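You operate a simulated robot arm through the tools that you are given. There is no shell and no other tool.

You are at the controls of a simulated robot arm. One attempt, no reset.

TASK
Put things in order on the top of the wooden table. At the end: the juice bottle (marked "ORANGE") from the top of the wooden table is on the green coaster; the blue battery stands where the juice bottle stood; the yellow battery from the top of the wooden table stands where the blue battery stood; the brown cedar block is on the cream breakfast note box; whatever was shut is shut again. Leave all else as you found it, and nothing knocked over. Set down upright: juice bottle.

Only the result counts: the job must be done as asked and must still hold three seconds after the hand-in. Knocking over, shifting, dropping, spilling or breaking anything else fails it.

THE ROBOT
A 6-joint arm with a two-finger parallel gripper, fixed in place. Base frame: the origin is at the foot of the arm, x ahead of it, y to its left, z up; the work surface is at about z = 0. Lengths are in m, angles in degrees, forces in N, time in s.
With the tool pointing down near the work surface it reaches from about 0.18 to 0.46 m from the base axis. Its first joint turns from -70.0 to 70.0 degrees. Payload 1.9 kg.
Tool frame: the origin (TCP) lies between the finger pads and is the grasp point; the fingertips stand 0.023 m ahead of it; z points along the fingers, y is the line along which they close. The gripper opens to 0.094 m. The fingers are 0.038 m wide and 0.01 m thick; the gripper's body (0.054 by 0.096 m) begins 0.039 m behind the TCP.
Orientation is that of the tool frame in the base frame, as a unit quaternion [x, y, z, w]. With the fingers straight down and closing along the base's y, the tool's x points along the base's -x, its y along +y and its z along -z.

THE INTERFACE
- The arm moves only by the tool send_rows. Its argument "series" is a list of rows, each a list of 7 numbers: the shift along the base's x, y, z in m, then the turn, a rotation vector about the base's x, y, z in rad, then the gripper command, from -1 (shut) to 1 (fully open), values between in proportion. In form: [[x, y, z, wx, wy, wz, jaw], ...]. A call has 1 to 20 rows; each row is the pose to reach, as a shift and turn from the pose commanded when the call began. A row lasts 0.2 s, in which the tool goes at most 0.05 m and 8.6 degrees; a call with a longer step from one row to the next is refused whole, and so is a gripper value outside its range. Where a pose cannot be reached the arm comes as near as it can. A force on the tool above 40 N (or 10 N above the force at the start of the call, whichever is more), or a blocked arm, ends the call early, and 0.2 s more pass. Each finger travels about 0.108 m/s and halts on what it meets, pressing with about 27 N; the grip force reading is that of the motor and also rises with nothing between the fingers. The clock runs only during rows and for 0.2 s after the last one: add rows that repeat a pose to give the fingers time. It gives the time, the measured TCP pose, the force on the tool (base axes), the opening and the grip force at its end, in the units of the frame above (readings bear some noise), with the torque about the TCP (base axes, N m) and any sound that the robot's microphone picked up.
- Cameras (640 x 400 px; columns grow to the right, rows downward): "scene" is fixed at [0.0579, 0.3159, 0.4193]; the picture's right is [-0.75, -0.66, 0.00], its down [-0.40, 0.45, -0.80] and it looks along [0.53, -0.60, -0.60] (base axes); focal length 214 px, centre (320, 200). "wrist" rides on the gripper at [0.087, 0.016, -0.074] in the tool frame; the picture's right is [-0.18, 0.98, 0.00], its down [-0.58, -0.11, -0.81] and it looks along [-0.79, -0.15, 0.59] (tool axes); focal length 243 px, centre (320, 200).
- get_image(camera): a new picture of that camera. The clock stands still meanwhile.
- pixel_to_xyz(camera, pixels): for up to 12 pixels [column, row] of the newest picture of that camera ("zoom" is the newest enlarged one), the place [x, y, z] in the base frame of the surface seen there, good to about 0.003 m. The clock stands still meanwhile.
- enlarge(camera, box): a new picture of the part [left, top, right, bottom] of that camera's present view, enlarged. The clock stands still meanwhile.
- finish_job(): hands the job in; it is judged then, once.

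Open the gripper and draw the arm clear of the work before you hand the job in, unless the task says otherwise.

The tools are called after "Request:" as name(argument=value, ...) on one line, values as JSON. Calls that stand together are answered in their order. send_rows: Moves the arm, as the interface text tells. Its arguments: {"type":"object","properties":{"series":{"type":"array","items":{"type":"array","items":{"type":"number"}}}},"required":["series"]} The other tools are called the same way: get_image (camera) takes a picture; pixel_to_xyz (camera, pixels) gives the place of the surface under pixels of a picture; enlarge (camera, box) takes an enlarged picture of a part of a camera's view; finish_job () hands the job in.

At the start:

```text
t: 0.0
position: [0.2713, -0.1331, 0.3271]
orientation: [-0.001, 1.0, 0.0, 0.0]
wrist_force: [-0.2, 0.0, -0.4]
wrist_torque: [-0.02, -0.01, 0.0]
finger_gap: 0.0939
finger_force: 0.0
```

scene: 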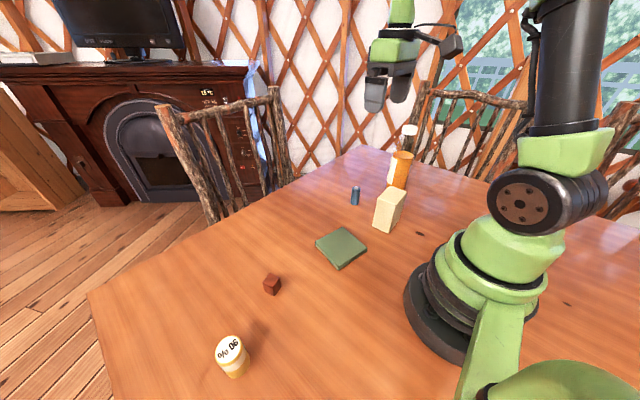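
wrist: 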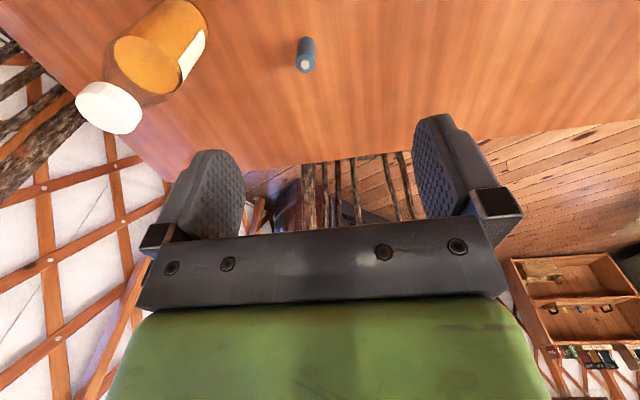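

I see in the scene the juice bottle near (402,165), the blue battery at (355,195), the cream box at (388,210), the green coaster at (340,248), the cedar block at (272,284) and a yellow/white thing at (232,355). I'll enlarge these areas to look for the yellow battery and anything shut.

Request:
enlarge(camera="scene", box=[320, 110, 460, 280])

Request:
enlarge(camera="scene", box=[180, 250, 340, 400])

Request:
enlarge(camera="wrist", box=[60, 0, 360, 150])

```text
2.35 times, centred on (390, 195) of scene
```

zoom: 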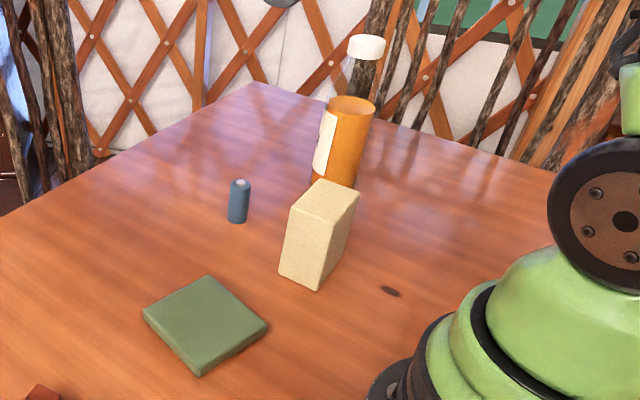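

```text
2.67 times, centred on (260, 325) of scene
```

zoom: 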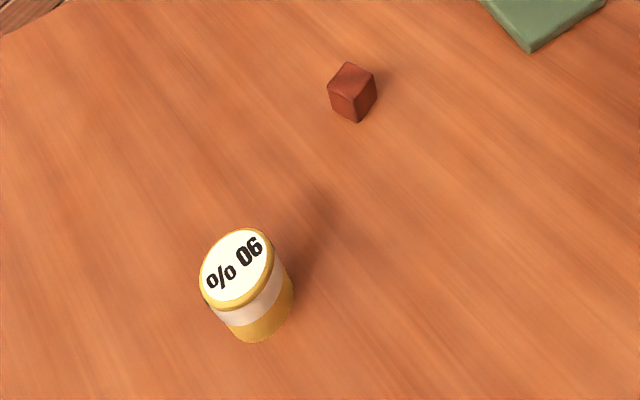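

```text
2.13 times, centred on (210, 75) of wrist
```

zoom: 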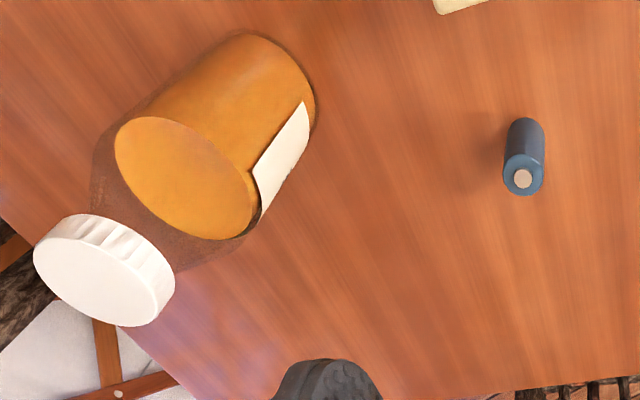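

The bottle is transparent with a fill, the battery stands upright, and no yellow battery is seen yet. I'll measure key places in a fresh scene picture.

Request:
get_image(camera="scene")

Request:
pixel_to_xyz(camera="scene", pixels=[[355, 187], [355, 204], [410, 129], [400, 155], [393, 183], [395, 192], [380, 225], [340, 246], [272, 278], [230, 347], [236, 376], [418, 233]])

Request:
enlarge(camera="scene", box=[200, 320, 270, 390])

```text
taken
```

scene: 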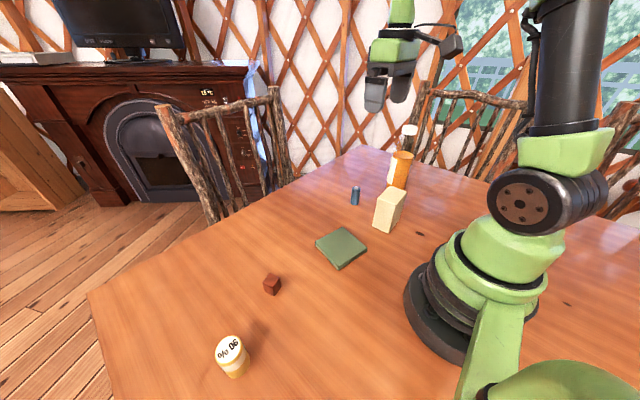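

```text
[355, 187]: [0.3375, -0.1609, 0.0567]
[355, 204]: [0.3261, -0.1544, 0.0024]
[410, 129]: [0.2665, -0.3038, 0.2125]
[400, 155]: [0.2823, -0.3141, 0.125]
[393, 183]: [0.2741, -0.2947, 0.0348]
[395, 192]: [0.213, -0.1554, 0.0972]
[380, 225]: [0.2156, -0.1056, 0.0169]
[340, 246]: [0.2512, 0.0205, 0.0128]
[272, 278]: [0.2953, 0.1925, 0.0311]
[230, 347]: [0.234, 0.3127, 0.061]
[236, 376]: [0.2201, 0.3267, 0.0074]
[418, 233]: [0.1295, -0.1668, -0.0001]
```

```text
5.71 times, centred on (235, 355) of scene
```

zoom: 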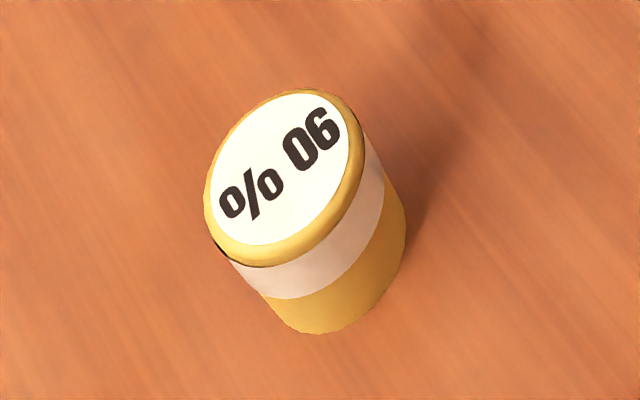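

The bottle is about 0.21 m tall at (0.27,-0.31), the blue battery 0.057 m tall at (0.33,-0.157), and the pot stands near (0.225,0.32). The yellow battery is hidden from this view, so I'll tilt the tool 30° to look down with the wrist camera.

Request:
send_rows(series=[[0, 0, 0.01, 0, 0.13, 0, 1], [0, 0, 0.02, 0, 0.26, 0, 1], [0, 0, 0.03, 0, 0.39, 0, 1], [0, 0, 0.04, 0, 0.52, 0, 1], [0, 0, 0.04, 0, 0.52, 0, 1]])

Request:
get_image(camera="wrist")

Request:
get_image(camera="scene")

```text
t: 0.9
position: [0.2675, -0.134, 0.3606]
orientation: [-0.015, 0.974, -0.004, -0.225]
wrist_force: [0.4, -4.8, -2.8]
wrist_torque: [0.58, -0.18, 0.27]
finger_gap: 0.0939
finger_force: 0.0
out of reach, approached as far as the arm can: row 4
stopped in row 4: the force on the tool passed its limit at 117 N (the readings are from after the stop); the commanded pose is now the measured one
```

```text
taken
```

wrist: 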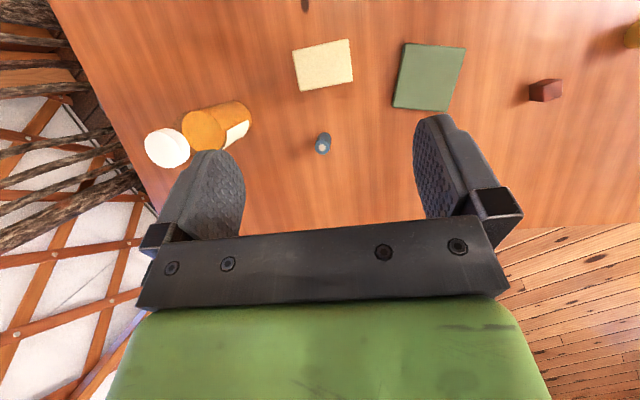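

```text
taken
```

scene: 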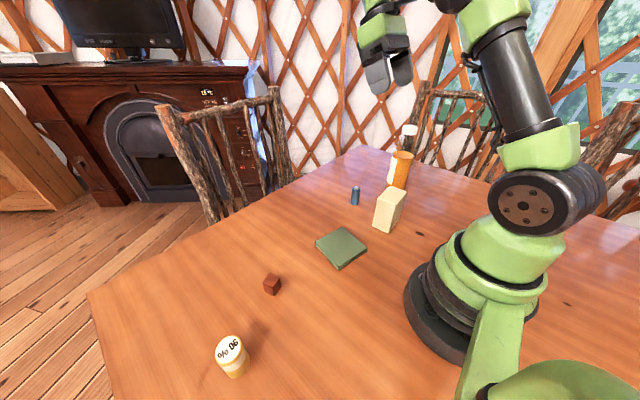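

The call was stopped by a joint/self limit, but the wrist view shows the whole right half: only bottle (215,125), battery (322,143), cream box (322,65), coaster (430,75), cedar block (545,90), and the pot at (632,35); no yellow battery. I'll untilt the tool and swing to the left, to look at the pot.

Request:
send_rows(series=[[0, 0.01, -0.005, 0, -0.11, 0, 1], [0, 0.04, -0.01, 0, -0.225, 0, 1], [0, 0.08, -0.015, 0, -0.34, 0, 1], [0, 0.125, -0.02, 0, -0.455, 0, 1], [-0.005, 0.17, -0.02, 0, -0.455, 0, 1], [-0.01, 0.2, -0.02, 0, -0.455, 0, 1], [-0.01, 0.2, -0.02, 0, -0.455, 0, 1]])

Request:
get_image(camera="wrist")

```text
t: 2.5
position: [0.2573, 0.0666, 0.3419]
orientation: [-0.011, 1.0, -0.007, -0.001]
wrist_force: [-0.1, -0.4, 0.2]
wrist_torque: [-0.04, 0.02, 0.0]
finger_gap: 0.0939
finger_force: 0.1
```

```text
taken
```

wrist: 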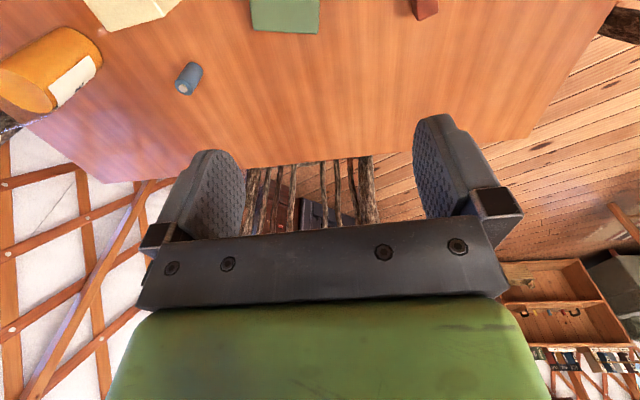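

The far half of the table holds no yellow battery. Now I yaw the tool about 60° and swing left to look at the pot closely.

Request:
send_rows(series=[[-0.01, 0.02, 0, 0, 0, 0.13, 1], [-0.02, 0.04, 0, 0, 0, 0.26, 1], [-0.035, 0.065, 0, 0, 0, 0.39, 1], [-0.05, 0.09, 0, 0, 0, 0.52, 1], [-0.065, 0.115, 0, 0, 0, 0.65, 1], [-0.08, 0.14, 0, 0, 0, 0.78, 1], [-0.095, 0.16, 0, 0, 0, 0.91, 1], [-0.105, 0.17, 0, 0, 0, 1.04, 1], [-0.105, 0.17, 0, 0, 0, 1.04, 1]])

Request:
get_image(camera="wrist")

Request:
get_image(camera="scene")

```text
t: 4.5
position: [0.1533, 0.2366, 0.3415]
orientation: [-0.508, 0.862, -0.005, 0.003]
wrist_force: [-0.1, -0.3, 0.3]
wrist_torque: [-0.01, 0.03, 0.0]
finger_gap: 0.094
finger_force: 0.1
```

```text
taken
```

wrist: 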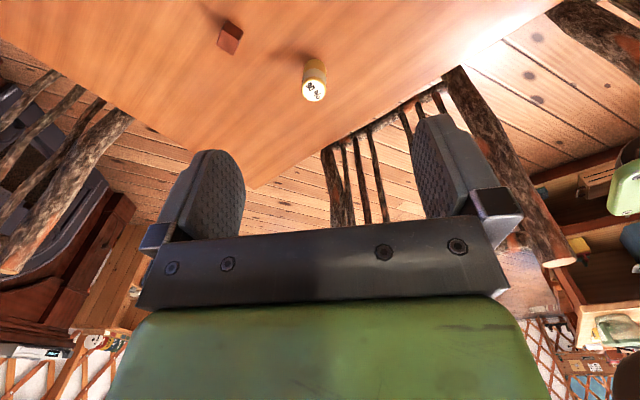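

```text
taken
```

scene: 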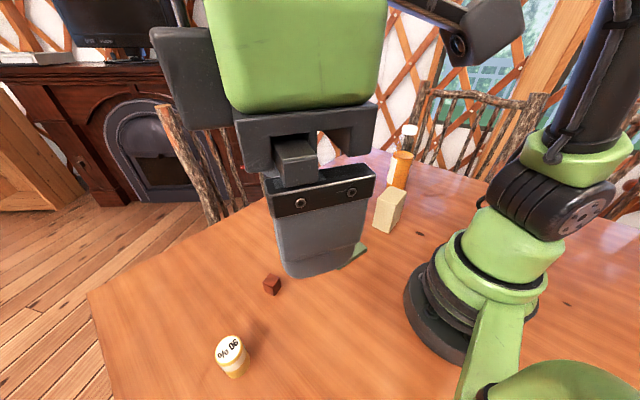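

Nothing else yellow is on the left end besides the pot at (314,80). I enlarge the pot and the table's left edge.

Request:
enlarge(camera="wrist", box=[284, 50, 344, 110])

Request:
pixel_to_xyz(camera="wrist", pixels=[[314, 92], [314, 68], [303, 80], [326, 80], [302, 90], [326, 88], [232, 33], [224, 50], [314, 62]])

Request:
enlarge(camera="scene", box=[440, 220, 640, 400])

```text
6.67 times, centred on (314, 80) of wrist
```

zoom: 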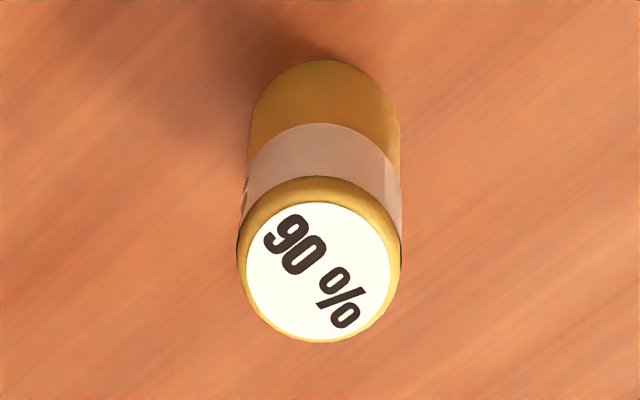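

```text
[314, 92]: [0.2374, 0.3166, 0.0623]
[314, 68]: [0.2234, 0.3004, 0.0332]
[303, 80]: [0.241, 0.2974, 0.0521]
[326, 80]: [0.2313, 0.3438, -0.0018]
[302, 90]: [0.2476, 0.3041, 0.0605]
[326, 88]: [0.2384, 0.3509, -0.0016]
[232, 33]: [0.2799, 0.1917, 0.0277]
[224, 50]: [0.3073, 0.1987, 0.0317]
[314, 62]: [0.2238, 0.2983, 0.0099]
```

```text
2.22 times, centred on (540, 310) of scene
```

zoom: 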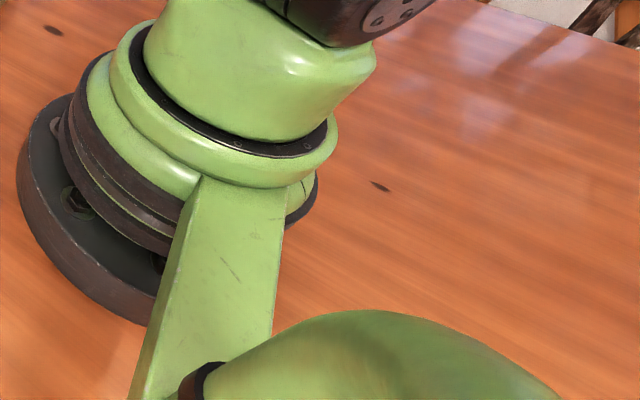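

The "90 %" item is about 0.04 m across and 0.062 m tall, with what looks like a lid seam. I'll lower the wrist to get a close look at it from about 0.2 m, fingers staying well above its top.

Request:
send_rows(series=[[0.01, 0.01, -0.045, 0, 0, 0, 1], [0.02, 0.02, -0.09, 0, 0, 0, 1], [0.035, 0.035, -0.13, 0, 0, 0, 1], [0.05, 0.045, -0.17, 0, 0, 0, 1], [0.06, 0.055, -0.195, 0, 0, 0, 1], [0.06, 0.055, -0.195, 0, 0, 0, 1]])

Request:
get_image(camera="wrist")

Request:
enlarge(camera="wrist", box=[250, 60, 390, 200])

```text
t: 6.0
position: [0.2136, 0.2888, 0.1457]
orientation: [-0.506, 0.862, -0.005, 0.003]
wrist_force: [0.0, 0.5, -0.3]
wrist_torque: [0.01, 0.01, -0.02]
finger_gap: 0.0939
finger_force: 0.0
```

```text
taken
```

wrist: 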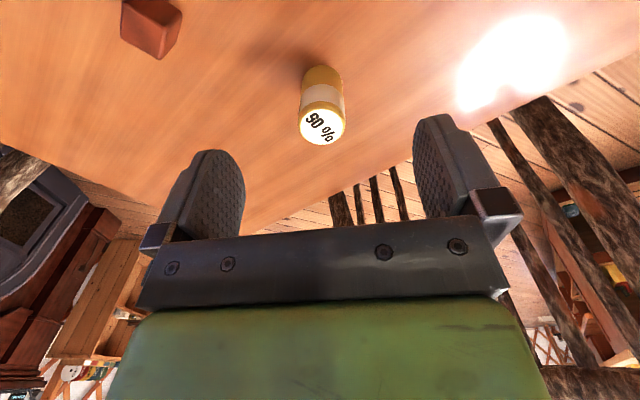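

```text
2.86 times, centred on (320, 130) of wrist
```

zoom: 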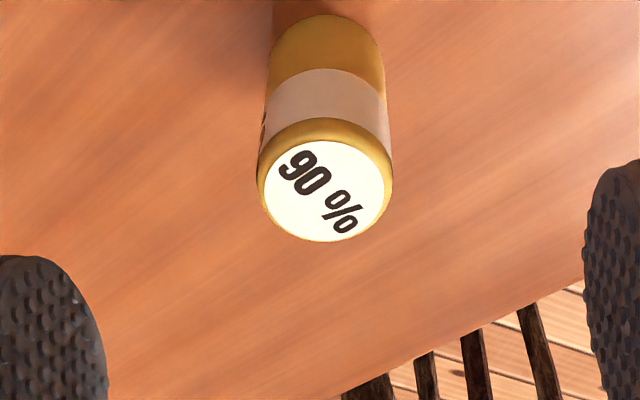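

I zoom tighter on the seam and the side lettering, and measure the lid's rim.

Request:
enlarge(camera="wrist", box=[290, 60, 360, 150])

Request:
pixel_to_xyz(camera="wrist", pixels=[[322, 127], [303, 127], [342, 127], [322, 142], [322, 111], [304, 92], [338, 92], [322, 92], [322, 70]])

```text
4.44 times, centred on (325, 105) of wrist
```

zoom: 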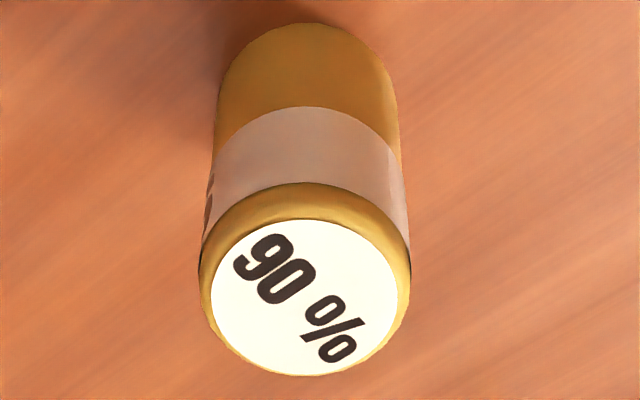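

```text
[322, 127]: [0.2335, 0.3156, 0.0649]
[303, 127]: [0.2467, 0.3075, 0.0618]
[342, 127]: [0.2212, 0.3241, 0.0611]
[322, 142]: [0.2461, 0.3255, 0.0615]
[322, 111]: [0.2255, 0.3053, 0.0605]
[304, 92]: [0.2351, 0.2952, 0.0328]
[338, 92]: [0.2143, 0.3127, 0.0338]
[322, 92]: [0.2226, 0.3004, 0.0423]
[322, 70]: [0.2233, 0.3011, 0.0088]
```

The disc is about 0.034 m across and the thing stands 0.062 m tall; there is some lettering on the side facing +x/−y. I'll yaw the tool about 70° more to read that side.

Request:
send_rows(series=[[0.006, -0.004, 0, 0, 0, 0.122, 1], [0.012, -0.008, 0, 0, 0, 0.244, 1], [0.018, -0.012, 0, 0, 0, 0.366, 1], [0.024, -0.016, 0, 0, 0, 0.488, 1], [0.03, -0.02, 0, 0, 0, 0.61, 1], [0.036, -0.024, 0, 0, 0, 0.732, 1], [0.042, -0.028, 0, 0, 0, 0.854, 1], [0.048, -0.032, 0, 0, 0, 0.976, 1], [0.052, -0.035, 0, 0, 0, 1.098, 1], [0.055, -0.037, 0, 0, 0, 1.22, 1], [0.055, -0.037, 0, 0, 0, 1.22, 1]])

Request:
get_image(camera="wrist")

Request:
enlarge(camera="wrist", box=[260, 100, 380, 220])

```text
t: 8.3
position: [0.2686, 0.2544, 0.1459]
orientation: [0.91, -0.416, 0.002, -0.005]
wrist_force: [0.2, 0.8, -0.6]
wrist_torque: [0.02, 0.01, 0.0]
finger_gap: 0.0941
finger_force: 0.0
```

```text
taken
```

wrist: 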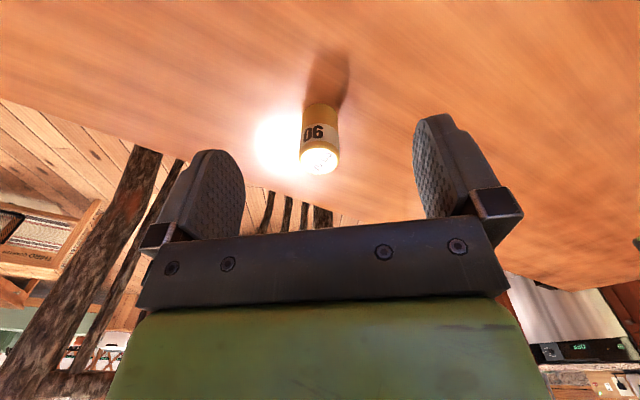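

```text
3.33 times, centred on (320, 160) of wrist
```

zoom: 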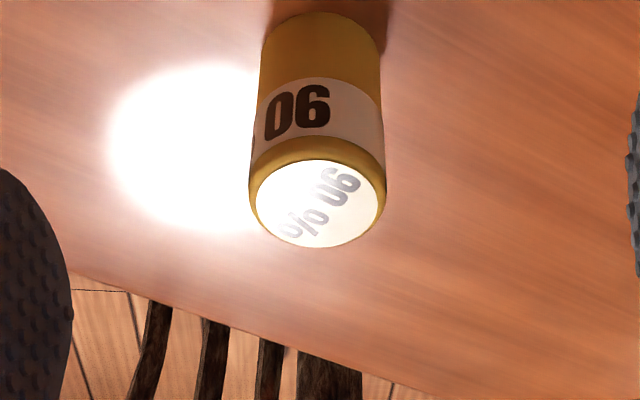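

The side also reads "90 %", so it looks like a charge label on a cell-shaped body. I'll look more closely at the seam near its top, and at the lower edge.

Request:
enlarge(camera="wrist", box=[298, 100, 346, 148])

Request:
enlarge(camera="wrist", box=[298, 130, 346, 178])

Request:
enlarge(camera="scene", box=[340, 175, 375, 215])

```text
8.33 times, centred on (322, 124) of wrist
```

zoom: 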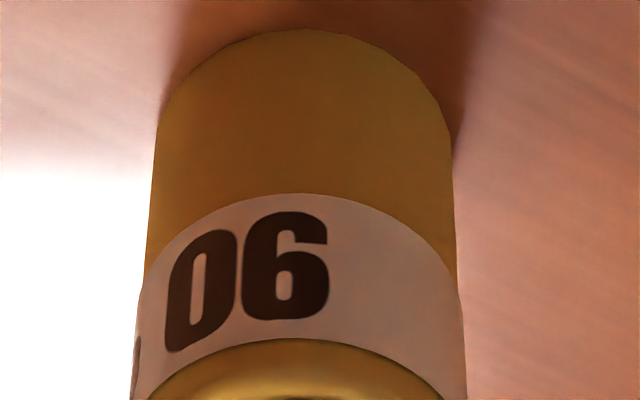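

```text
8.33 times, centred on (322, 154) of wrist
```

zoom: 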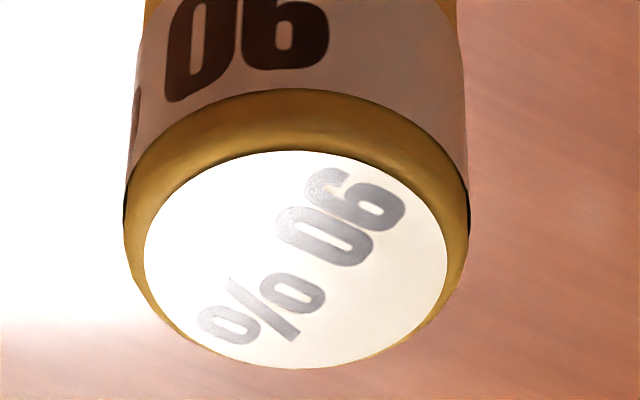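

```text
10.00 times, centred on (358, 195) of scene
```

zoom: 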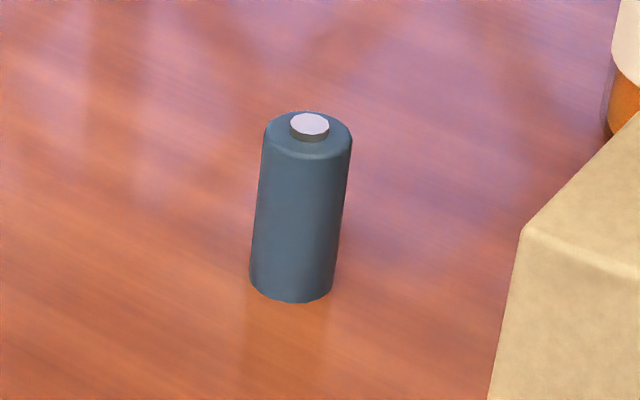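

It is unclear whether the top is a lid or one body. I'll return the yaw and take a low, near-horizontal look at its profile from the base side.

Request:
send_rows(series=[[-0.009, -0.001, 0, 0, 0, -0.115, 1], [-0.018, -0.002, 0, 0, 0, -0.23, 1], [-0.027, -0.003, 0, 0, 0, -0.345, 1], [-0.036, -0.004, 0, 0, 0, -0.46, 1], [-0.045, -0.005, 0, 0, 0, -0.575, 1], [-0.054, -0.007, 0, 0, 0, -0.69, 1], [-0.063, -0.008, 0, 0, 0, -0.805, 1], [-0.072, -0.01, 0, 0, 0, -0.92, 1], [-0.08, -0.011, 0, 0, 0, -1.035, 1], [-0.0876, -0.0124, 0, 0, 0, -1.15, 1], [-0.0876, -0.0124, 0, 0, 0, -1.15, 1]])

Request:
send_rows(series=[[0, 0, -0.01, 0.087, -0.066, 0, 1], [0, 0, -0.02, 0.174, -0.131, 0, 1], [0, 0, -0.035, 0.261, -0.197, 0, 1], [0, 0, -0.045, 0.348, -0.262, 0, 1], [0, 0, -0.05, 0.348, -0.262, 0, 1]])

Request:
get_image(camera="wrist")

```text
t: 10.8
position: [0.1814, 0.2415, 0.1459]
orientation: [-0.536, 0.844, -0.005, 0.003]
wrist_force: [-0.2, 0.1, -0.4]
wrist_torque: [0.02, 0.02, -0.01]
finger_gap: 0.094
finger_force: 0.1
```

```text
t: 11.9
position: [0.1822, 0.242, 0.0965]
orientation: [-0.522, 0.824, 0.07, 0.207]
wrist_force: [-0.2, 0.1, -0.3]
wrist_torque: [0.03, -0.01, -0.04]
finger_gap: 0.0942
finger_force: 0.2
out of reach, approached as far as the arm can: row 3
```

```text
taken
```

wrist: 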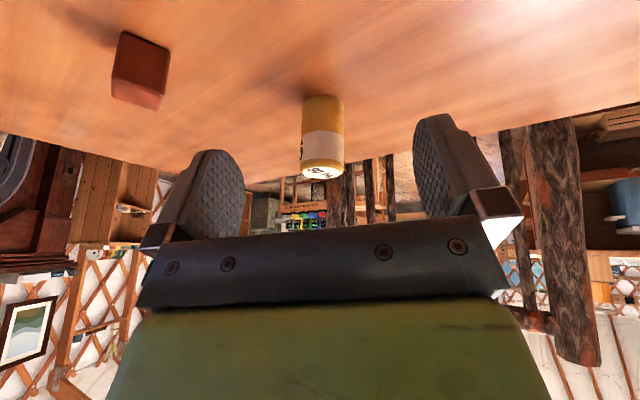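

Now I have a low side view; I enlarge the thing at (323,138).

Request:
enlarge(camera="wrist", box=[293, 92, 353, 187])

Request:
enlarge(camera="wrist", box=[298, 145, 348, 185])

Request:
enlarge(camera="scene", box=[205, 330, 260, 385])

```text
4.21 times, centred on (323, 140) of wrist
```

zoom: 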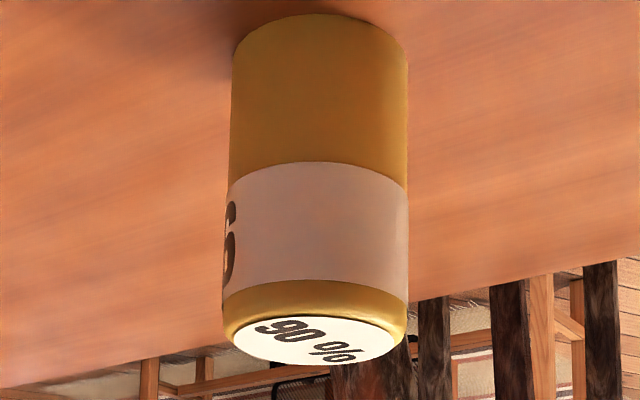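

```text
10.00 times, centred on (323, 165) of wrist
```

zoom: 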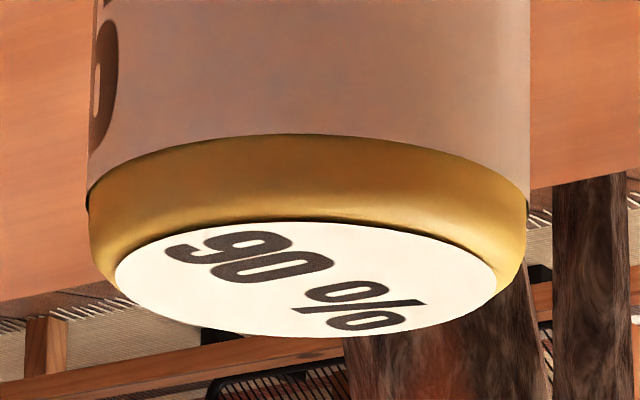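

```text
7.27 times, centred on (232, 358) of scene
```

zoom: 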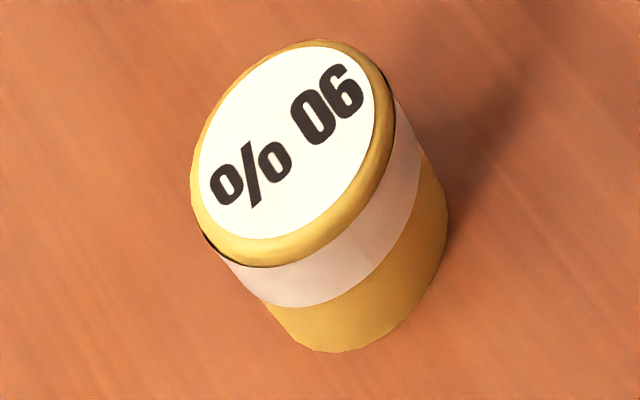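

The profile is one smooth rounded cylinder with a charge sticker round it and on its top, no lid seam, so this is the yellow battery (a larger cell). To be sure nothing else is hidden, I'll untilt, raise, and look towards the near-left part of the table.

Request:
send_rows(series=[[0, 0, 0.03, -0.087, 0.066, 0, 1], [0, 0, 0.07, -0.174, 0.131, 0, 1], [0, 0, 0.11, -0.261, 0.197, 0, 1], [0, 0, 0.15, -0.345, 0.26, 0, 1], [0, 0, 0.19, -0.345, 0.26, 0, 1], [0, 0, 0.22, -0.345, 0.26, 0, 1]])

Request:
send_rows(series=[[0, 0, 0, 0, 0, 0.12, 1], [0, 0, 0, 0, 0, 0.24, 1], [0, 0, 0, 0, 0, 0.36, 1], [0, 0, 0, 0, 0, 0.48, 1], [0, 0, 0, 0, 0, 0.6, 1], [0, 0, 0, 0, 0, 0.72, 1], [0, 0, 0, 0, 0, 0.8, 1]])

Request:
get_image(camera="wrist")

```text
t: 13.3
position: [0.1802, 0.2402, 0.3164]
orientation: [-0.537, 0.844, -0.006, 0.005]
wrist_force: [0.1, 0.0, -0.6]
wrist_torque: [0.01, 0.02, -0.03]
finger_gap: 0.0939
finger_force: 0.2
```

```text
t: 14.9
position: [0.1819, 0.2403, 0.3176]
orientation: [0.824, -0.567, 0.003, -0.008]
wrist_force: [0.5, -0.1, -0.8]
wrist_torque: [-0.02, 0.03, -0.03]
finger_gap: 0.0942
finger_force: 0.2
```

```text
taken
```

wrist: 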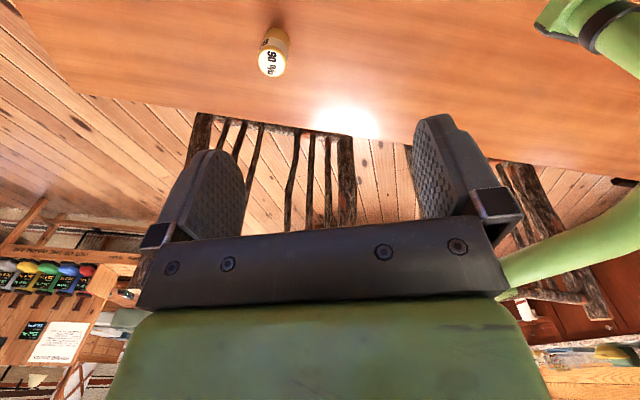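

Nothing else lies on the near-left area. The background shelf at (45,275) shows coloured items; a quick enlarge tells whether they are batteries like ours.

Request:
enlarge(camera="wrist", box=[0, 240, 130, 320])

Request:
enlarge(camera="wrist", box=[250, 15, 300, 85])

```text
4.92 times, centred on (65, 280) of wrist
```

zoom: 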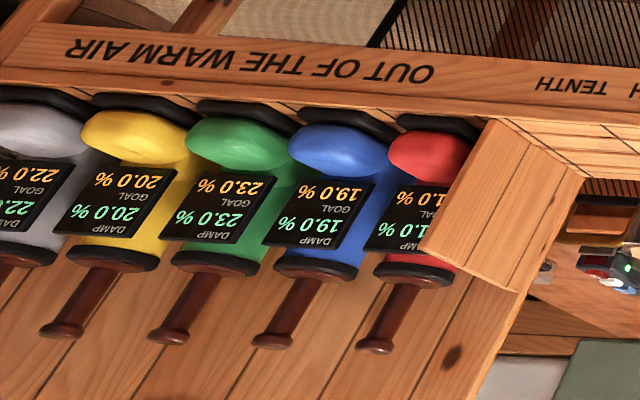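

```text
5.71 times, centred on (275, 50) of wrist
```

zoom: 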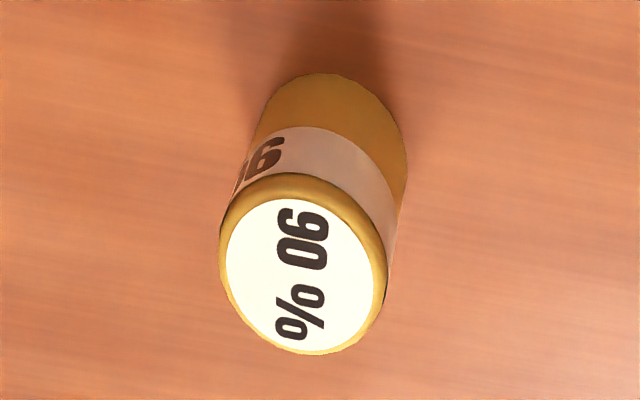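

Those are handled background items, not batteries, so the yellow cell at (275,50) is the yellow battery. I now swing the arm back to the right to study the bottle.

Request:
send_rows(series=[[0.0177, -0.0167, 0, 0, 0, -0.129, 1], [0.0338, -0.0356, 0, 0, 0, -0.258, 1], [0.0482, -0.0557, 0, 0, 0, -0.387, 1], [0.0607, -0.0767, 0, 0, 0, -0.516, 1], [0.0714, -0.0985, 0, 0, 0, -0.645, 1], [0.0801, -0.1209, 0, 0, 0, -0.774, 1], [0.0869, -0.1438, 0, 0, 0, -0.903, 1], [0.0917, -0.167, 0, 0, 0, -1.032, 1], [0.0945, -0.1903, 0, 0, 0, -1.161, 1], [0.0953, -0.2136, 0, 0, 0, -1.29, 1], [0.0943, -0.2367, 0, 0, 0, -1.419, 1], [0.0912, -0.2594, 0, 0, 0, -1.548, 1], [0.0864, -0.2816, 0, 0, 0, -1.677, 1], [0.0798, -0.3031, 0, 0, 0, -1.806, 1], [0.0715, -0.3239, 0, 0, 0, -1.935, 1], [0.0615, -0.3436, 0, 0, 0, -2.064, 1], [0.05, -0.3623, 0, 0, 0, -2.193, 1], [0.0371, -0.3798, 0, 0, 0, -2.322, 1], [0.023, -0.3961, 0, 0, 0, -2.451, 1], [0.0076, -0.4109, 0, 0, 0, -2.58, 1]])

Request:
get_image(camera="wrist")

Request:
get_image(camera="scene")

```text
t: 19.1
position: [0.1885, -0.1687, 0.3159]
orientation: [0.318, 0.948, -0.007, -0.001]
wrist_force: [0.3, 0.3, -0.2]
wrist_torque: [-0.03, 0.0, -0.03]
finger_gap: 0.0938
finger_force: 0.0
```

```text
taken
```

wrist: 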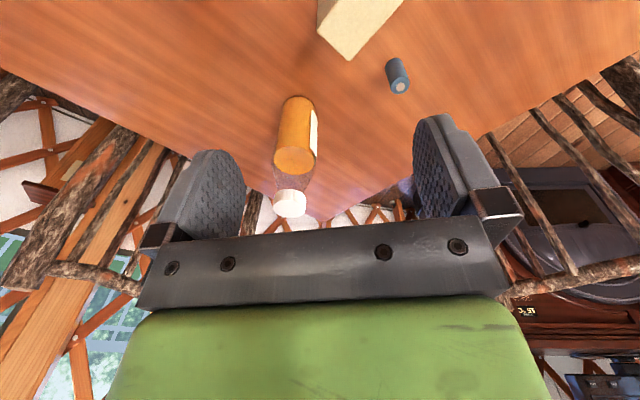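

```text
taken
```

scene: 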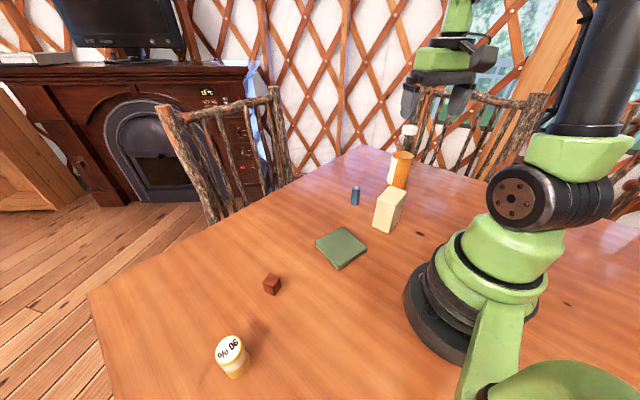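

The bottle is in view at (295,150). I enlarge it and measure its parts.

Request:
enlarge(camera="wrist", box=[250, 85, 345, 225])

Request:
pixel_to_xyz(camera="wrist", pixels=[[292, 210], [290, 197], [290, 180], [293, 160], [280, 155], [310, 158], [297, 130], [298, 99], [283, 120], [315, 120], [277, 203], [304, 205]])

Request:
enlarge(camera="scene", box=[370, 115, 440, 235])

```text
2.86 times, centred on (298, 155) of wrist
```

zoom: 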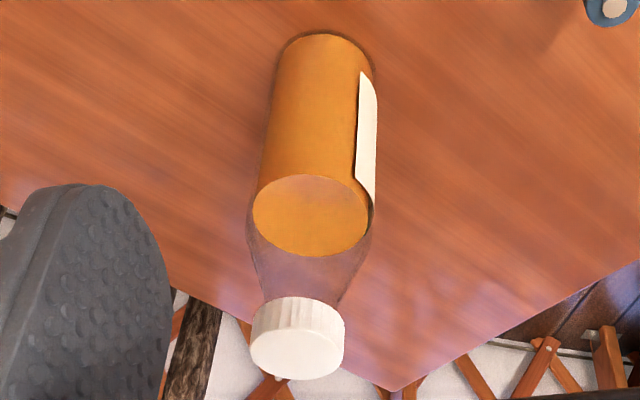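

```text
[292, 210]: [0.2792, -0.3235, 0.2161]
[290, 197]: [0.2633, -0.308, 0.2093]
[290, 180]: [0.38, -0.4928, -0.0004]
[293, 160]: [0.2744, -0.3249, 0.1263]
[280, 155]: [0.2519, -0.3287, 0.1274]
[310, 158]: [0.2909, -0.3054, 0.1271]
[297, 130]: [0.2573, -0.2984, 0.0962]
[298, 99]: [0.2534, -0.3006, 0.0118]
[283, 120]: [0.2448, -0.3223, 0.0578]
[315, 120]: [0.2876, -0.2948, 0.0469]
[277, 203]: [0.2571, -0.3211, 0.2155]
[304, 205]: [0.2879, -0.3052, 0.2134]
```

```text
3.33 times, centred on (405, 175) of scene
```

zoom: 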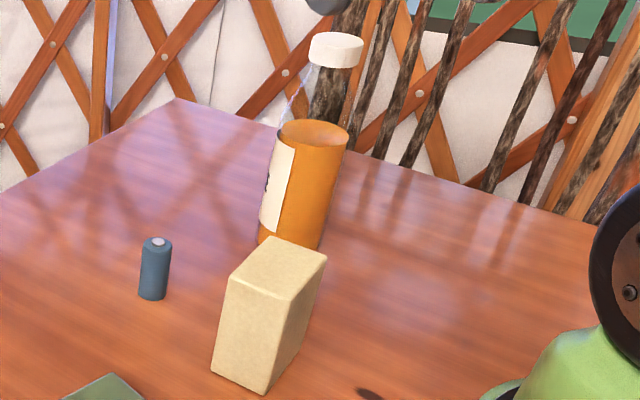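

The bottle's cap (0.036 m across, z≈0.195–0.215) is centred near (0.272,-0.314), body ~0.052 m wide. I'll move above the cap with fingers open, tips staying above z=0.24.

Request:
send_rows(series=[[0.017, -0.029, 0, 0, 0, 0, 1], [0.034, -0.058, 0, 0, 0, 0, 1], [0.05, -0.087, -0.005, 0, 0, 0, 1], [0.067, -0.116, -0.02, 0, 0, 0, 1], [0.0835, -0.1448, -0.046, 0, 0, 0, 1], [0.0835, -0.1448, -0.046, 0, 0, 0, 1]])

Request:
get_image(camera="wrist")

Request:
get_image(camera="scene")

```text
t: 20.6
position: [0.2708, -0.3166, 0.2684]
orientation: [0.317, 0.948, -0.007, -0.001]
wrist_force: [-0.6, -0.4, 0.2]
wrist_torque: [0.0, -0.03, 0.0]
finger_gap: 0.0941
finger_force: 0.1
```

```text
taken
```

wrist: 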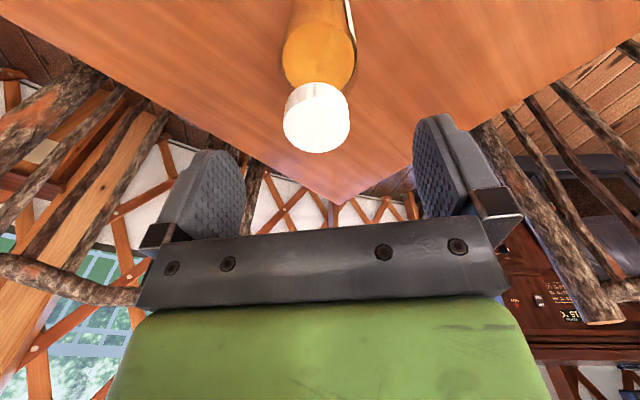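

```text
taken
```

scene: 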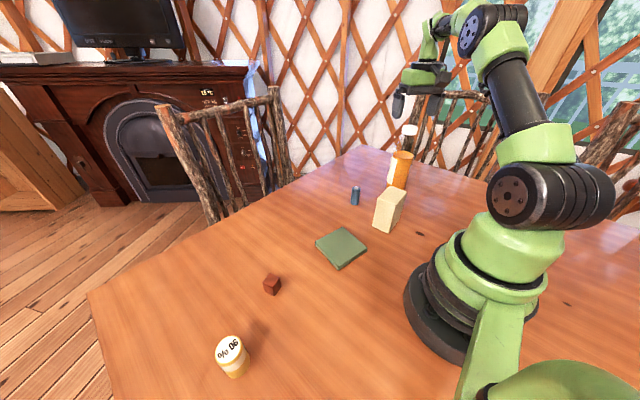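

I check the cap's position from this view: cap top centre around (317,127).

Request:
pixel_to_xyz(camera="wrist", pixels=[[317, 125], [288, 120], [346, 120], [317, 148], [317, 105], [300, 140], [334, 140], [320, 60], [300, 60], [340, 60]])

Request:
enlarge(camera="wrist", box=[250, 0, 390, 170])

```text
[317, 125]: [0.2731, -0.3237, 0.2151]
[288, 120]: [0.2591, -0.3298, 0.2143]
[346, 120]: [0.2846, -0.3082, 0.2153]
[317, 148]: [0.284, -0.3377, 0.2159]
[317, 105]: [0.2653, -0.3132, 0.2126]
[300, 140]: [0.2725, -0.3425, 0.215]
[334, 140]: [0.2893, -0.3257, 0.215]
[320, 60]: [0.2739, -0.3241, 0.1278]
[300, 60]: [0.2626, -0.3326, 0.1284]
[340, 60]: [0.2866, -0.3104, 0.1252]
```

```text
2.35 times, centred on (320, 85) of wrist
```

zoom: 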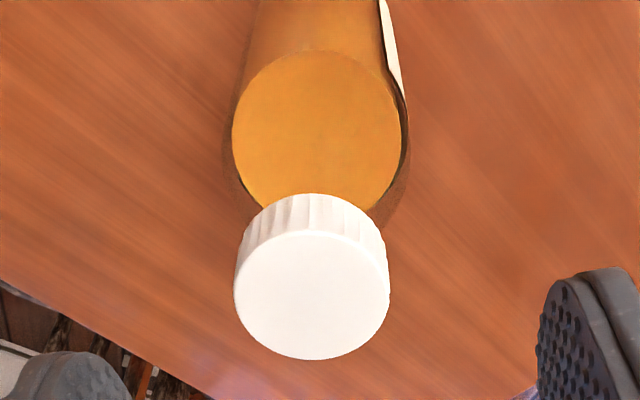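

The cap centre measures (0.2735,-0.324) with top z=0.215; I shift a few mm and descend so the pads are around the cap (TCP z≈0.20), keeping the fingers open.

Request:
send_rows(series=[[0.0025, -0.007, 0, 0, 0, 0, 1], [0.0025, -0.007, -0.025, 0, 0, 0, 1], [0.0025, -0.007, -0.05, 0, 0, 0, 1], [0.0025, -0.007, -0.07, 0, 0, 0, 1], [0.0025, -0.007, -0.07, 0, 0, 0, 1]])

Request:
get_image(camera="wrist")

```text
t: 21.8
position: [0.2743, -0.3217, 0.1995]
orientation: [0.317, 0.948, -0.007, -0.002]
wrist_force: [-0.3, 0.2, -0.8]
wrist_torque: [-0.01, 0.02, -0.01]
finger_gap: 0.0938
finger_force: 0.1
```

```text
taken
```

wrist: 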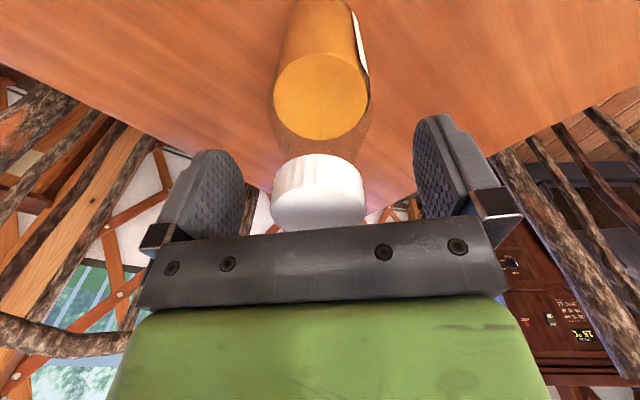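

The cap sits between the pads. I close gently in steps and then grip fully, without moving.

Request:
send_rows(series=[[0, 0, 0, 0, 0, 0, 0.3], [0, 0, 0, 0, 0, 0, 0.0], [0, 0, 0, 0, 0, 0, -0.08], [0, 0, 0, 0, 0, 0, -0.14], [0, 0, 0, 0, 0, 0, -0.2], [0, 0, 0, 0, 0, 0, -0.3], [0, 0, 0, 0, 0, 0, -1], [0, 0, 0, 0, 0, 0, -1], [0, 0, 0, 0, 0, 0, -1]])

Request:
get_image(camera="wrist")

Request:
enlarge(camera="scene", box=[350, 60, 470, 220])

```text
t: 23.8
position: [0.2734, -0.3223, 0.1995]
orientation: [0.317, 0.948, -0.006, 0.0]
wrist_force: [0.0, -0.6, 1.7]
wrist_torque: [0.09, -0.09, -0.01]
finger_gap: 0.0416
finger_force: 27.2
```

```text
taken
```

wrist: 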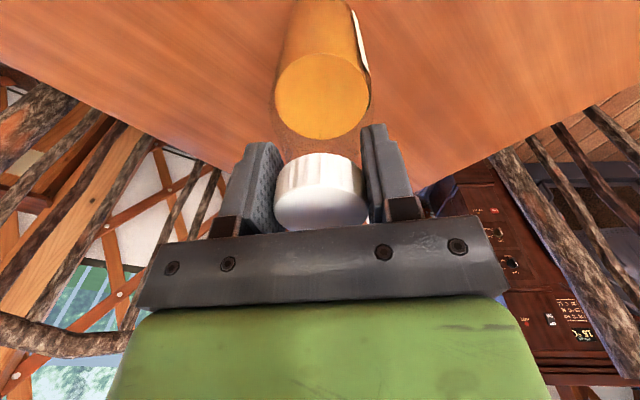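

```text
2.50 times, centred on (410, 140) of scene
```

zoom: 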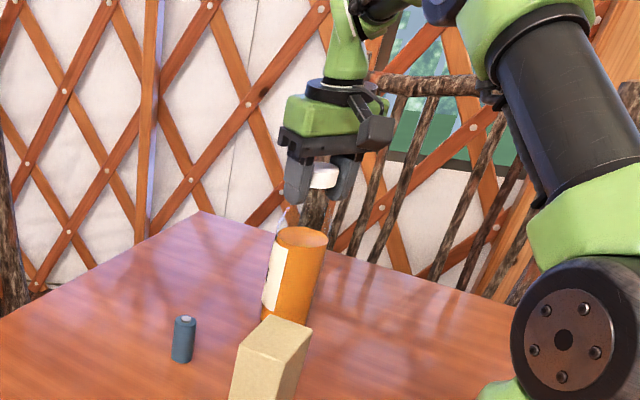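

The grip holds at 41.6 mm opening (centre ≈(0.2735,-0.323)). I lift just 1 cm slowly to test whether the whole bottle comes along.

Request:
send_rows(series=[[0, 0, 0.002, 0, 0, 0, -1], [0, 0, 0.005, 0, 0, 0, -1], [0, 0, 0.008, 0, 0, 0, -1], [0, 0, 0.01, 0, 0, 0, -1], [0, 0, 0.01, 0, 0, 0, -1], [0, 0, 0.01, 0, 0, 0, -1]])

Request:
get_image(camera="wrist")

Request:
enlarge(camera="scene", box=[350, 60, 470, 220])

```text
t: 25.1
position: [0.2754, -0.3222, 0.2096]
orientation: [0.318, 0.948, -0.008, 0.0]
wrist_force: [0.3, -1.0, -6.2]
wrist_torque: [0.01, 0.04, -0.03]
finger_gap: 0.0419
finger_force: 27.3
```

```text
taken
```

wrist: 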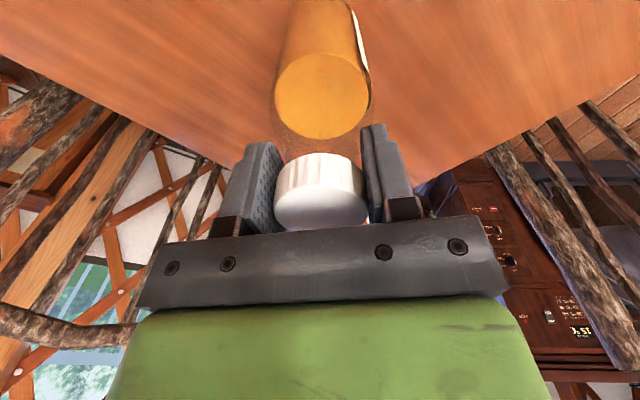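

```text
2.50 times, centred on (410, 140) of scene
```

zoom: 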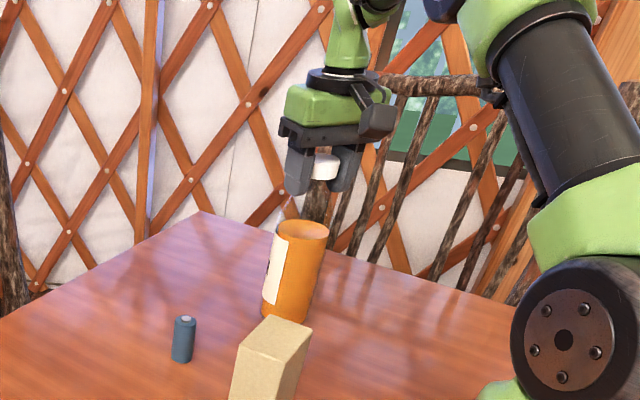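

The tool now carries ~6 N and the juice moves with it, so the whole bottle is held. I measure the coaster's corners in the scene picture while holding.

Request:
enlarge(camera="scene", box=[305, 215, 380, 280])

Request:
enlarge(camera="scene", box=[360, 170, 430, 240])

```text
6.15 times, centred on (342, 248) of scene
```

zoom: 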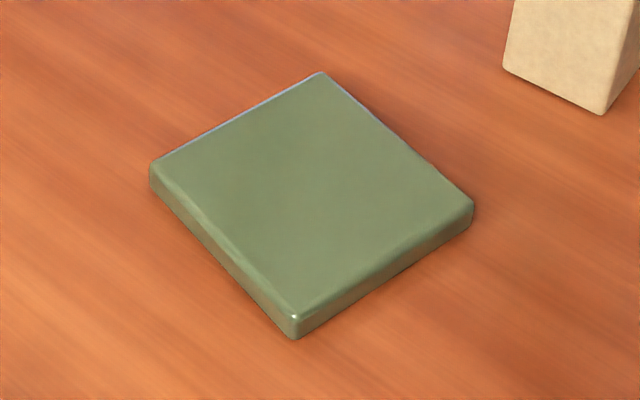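

```text
5.71 times, centred on (395, 205) of scene
```

zoom: 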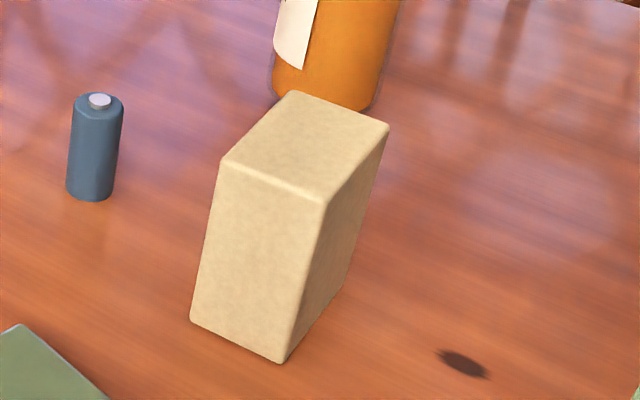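

I measure the cream box's top (corners (298,95), (385,126), (322,196), (225,162)) and the battery from this zoom.

Request:
pixel_to_xyz(camera="zoom", pixels=[[298, 97], [380, 127], [321, 193], [230, 162], [308, 145], [99, 100], [97, 150], [90, 192], [280, 358], [195, 320], [345, 290], [210, 240]])

Request:
enlarge(camera="scene", box=[305, 215, 380, 280])

Request:
pixel_to_xyz(camera="zoom", pixels=[[318, 78], [160, 167], [295, 312], [468, 208], [312, 190], [240, 240], [380, 260], [240, 120], [395, 145]])

```text
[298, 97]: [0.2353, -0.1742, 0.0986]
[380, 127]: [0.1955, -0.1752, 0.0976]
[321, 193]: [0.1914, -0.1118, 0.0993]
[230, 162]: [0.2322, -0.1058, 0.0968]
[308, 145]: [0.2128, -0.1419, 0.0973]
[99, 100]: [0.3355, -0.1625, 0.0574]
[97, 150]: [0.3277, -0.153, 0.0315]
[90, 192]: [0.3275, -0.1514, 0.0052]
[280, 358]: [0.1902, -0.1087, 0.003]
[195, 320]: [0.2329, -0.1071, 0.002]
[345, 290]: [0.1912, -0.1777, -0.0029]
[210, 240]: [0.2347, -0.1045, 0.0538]
```

```text
6.15 times, centred on (342, 248) of scene
```

zoom: 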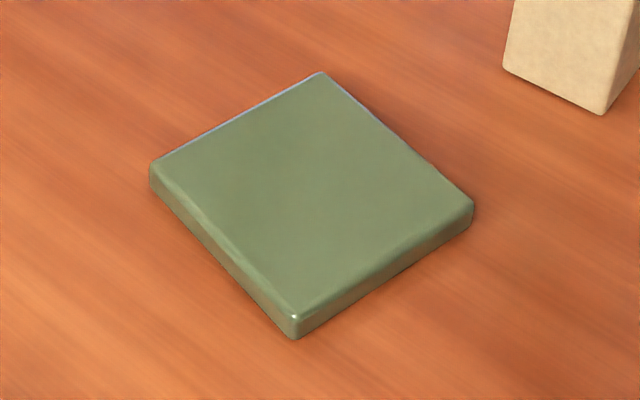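

```text
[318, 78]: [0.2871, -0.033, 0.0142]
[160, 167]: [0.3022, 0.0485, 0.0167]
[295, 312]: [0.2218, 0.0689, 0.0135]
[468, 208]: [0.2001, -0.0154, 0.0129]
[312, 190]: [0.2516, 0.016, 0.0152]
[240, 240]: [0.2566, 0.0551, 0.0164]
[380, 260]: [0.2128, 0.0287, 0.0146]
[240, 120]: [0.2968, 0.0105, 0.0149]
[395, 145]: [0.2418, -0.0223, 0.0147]
```

Coaster centre is (0.253,0.017), top z≈0.0145; the cream box top is centred (0.2136,-0.142), z≈0.098; blue battery centre is (0.335,-0.163). I lift the bottle 9 cm straight up.

Request:
send_rows(series=[[0, 0, 0.008, 0, 0, 0, -1], [0, 0, 0.02, 0, 0, 0, -1], [0, 0, 0.035, 0, 0, 0, -1], [0, 0, 0.05, 0, 0, 0, -1], [0, 0, 0.065, 0, 0, 0, -1], [0, 0, 0.08, 0, 0, 0, -1], [0, 0, 0.09, 0, 0, 0, -1], [0, 0, 0.09, 0, 0, 0, -1]])

Request:
get_image(camera="scene")

```text
t: 26.9
position: [0.2744, -0.3198, 0.301]
orientation: [0.317, 0.948, -0.006, 0.001]
wrist_force: [-0.6, -0.8, -5.2]
wrist_torque: [0.03, 0.04, 0.02]
finger_gap: 0.0416
finger_force: 27.5
```

```text
taken
```

scene: 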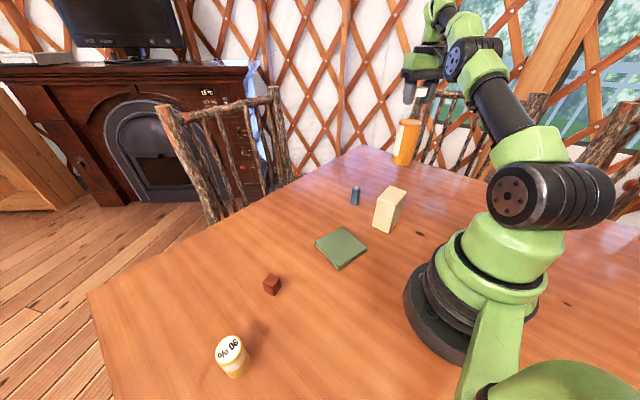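

The bottle hangs upright with its base about 0.1 m up. I carry it on an outward-bulging path, clear of the cream box and above the blue battery, to above the coaster.

Request:
send_rows(series=[[0.004, 0.012, 0, 0, 0, 0, -1], [0.0115, 0.036, 0, 0, 0, 0, -1], [0.0225, 0.067, 0, 0, 0, 0, -1], [0.0345, 0.102, 0, 0, 0, 0, -1], [0.0425, 0.137, 0, 0, 0, 0, -1], [0.0465, 0.172, 0, 0, 0, 0, -1], [0.0465, 0.207, 0, 0, 0, 0, -1], [0.0395, 0.242, 0, 0, 0, 0, -1], [0.0275, 0.277, 0, 0, 0, 0, -1], [0.0115, 0.308, 0, 0, 0, 0, -1], [-0.0065, 0.328, 0, 0, 0, 0, -1], [-0.017, 0.336, 0, 0, 0, 0, -1], [-0.022, 0.339, 0, 0, 0, 0, -1], [-0.022, 0.339, 0, 0, 0, 0, -1], [-0.022, 0.339, 0, 0, 0, 0, -1]])

Request:
get_image(camera="scene")

Request:
get_image(camera="wrist")

```text
t: 30.1
position: [0.2541, 0.0163, 0.3004]
orientation: [0.317, 0.948, -0.008, 0.0]
wrist_force: [-1.2, -0.2, -7.0]
wrist_torque: [0.02, -0.01, -0.01]
finger_gap: 0.0418
finger_force: 27.2
```

```text
taken
```

scene: 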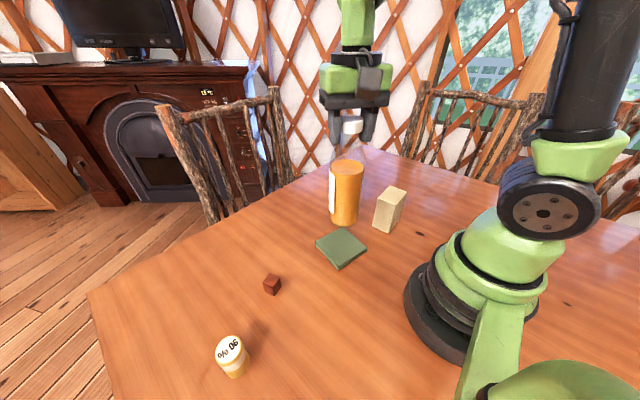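

```text
taken
```

wrist: 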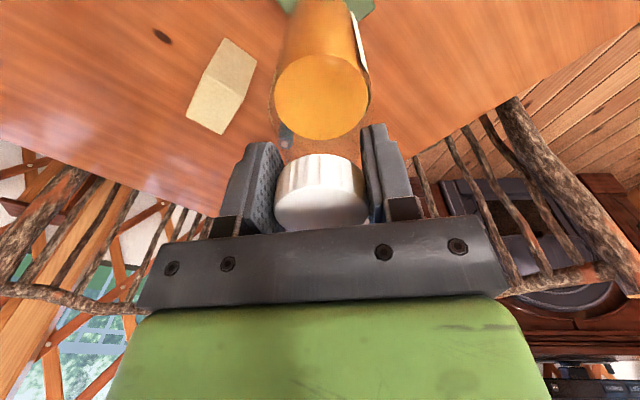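

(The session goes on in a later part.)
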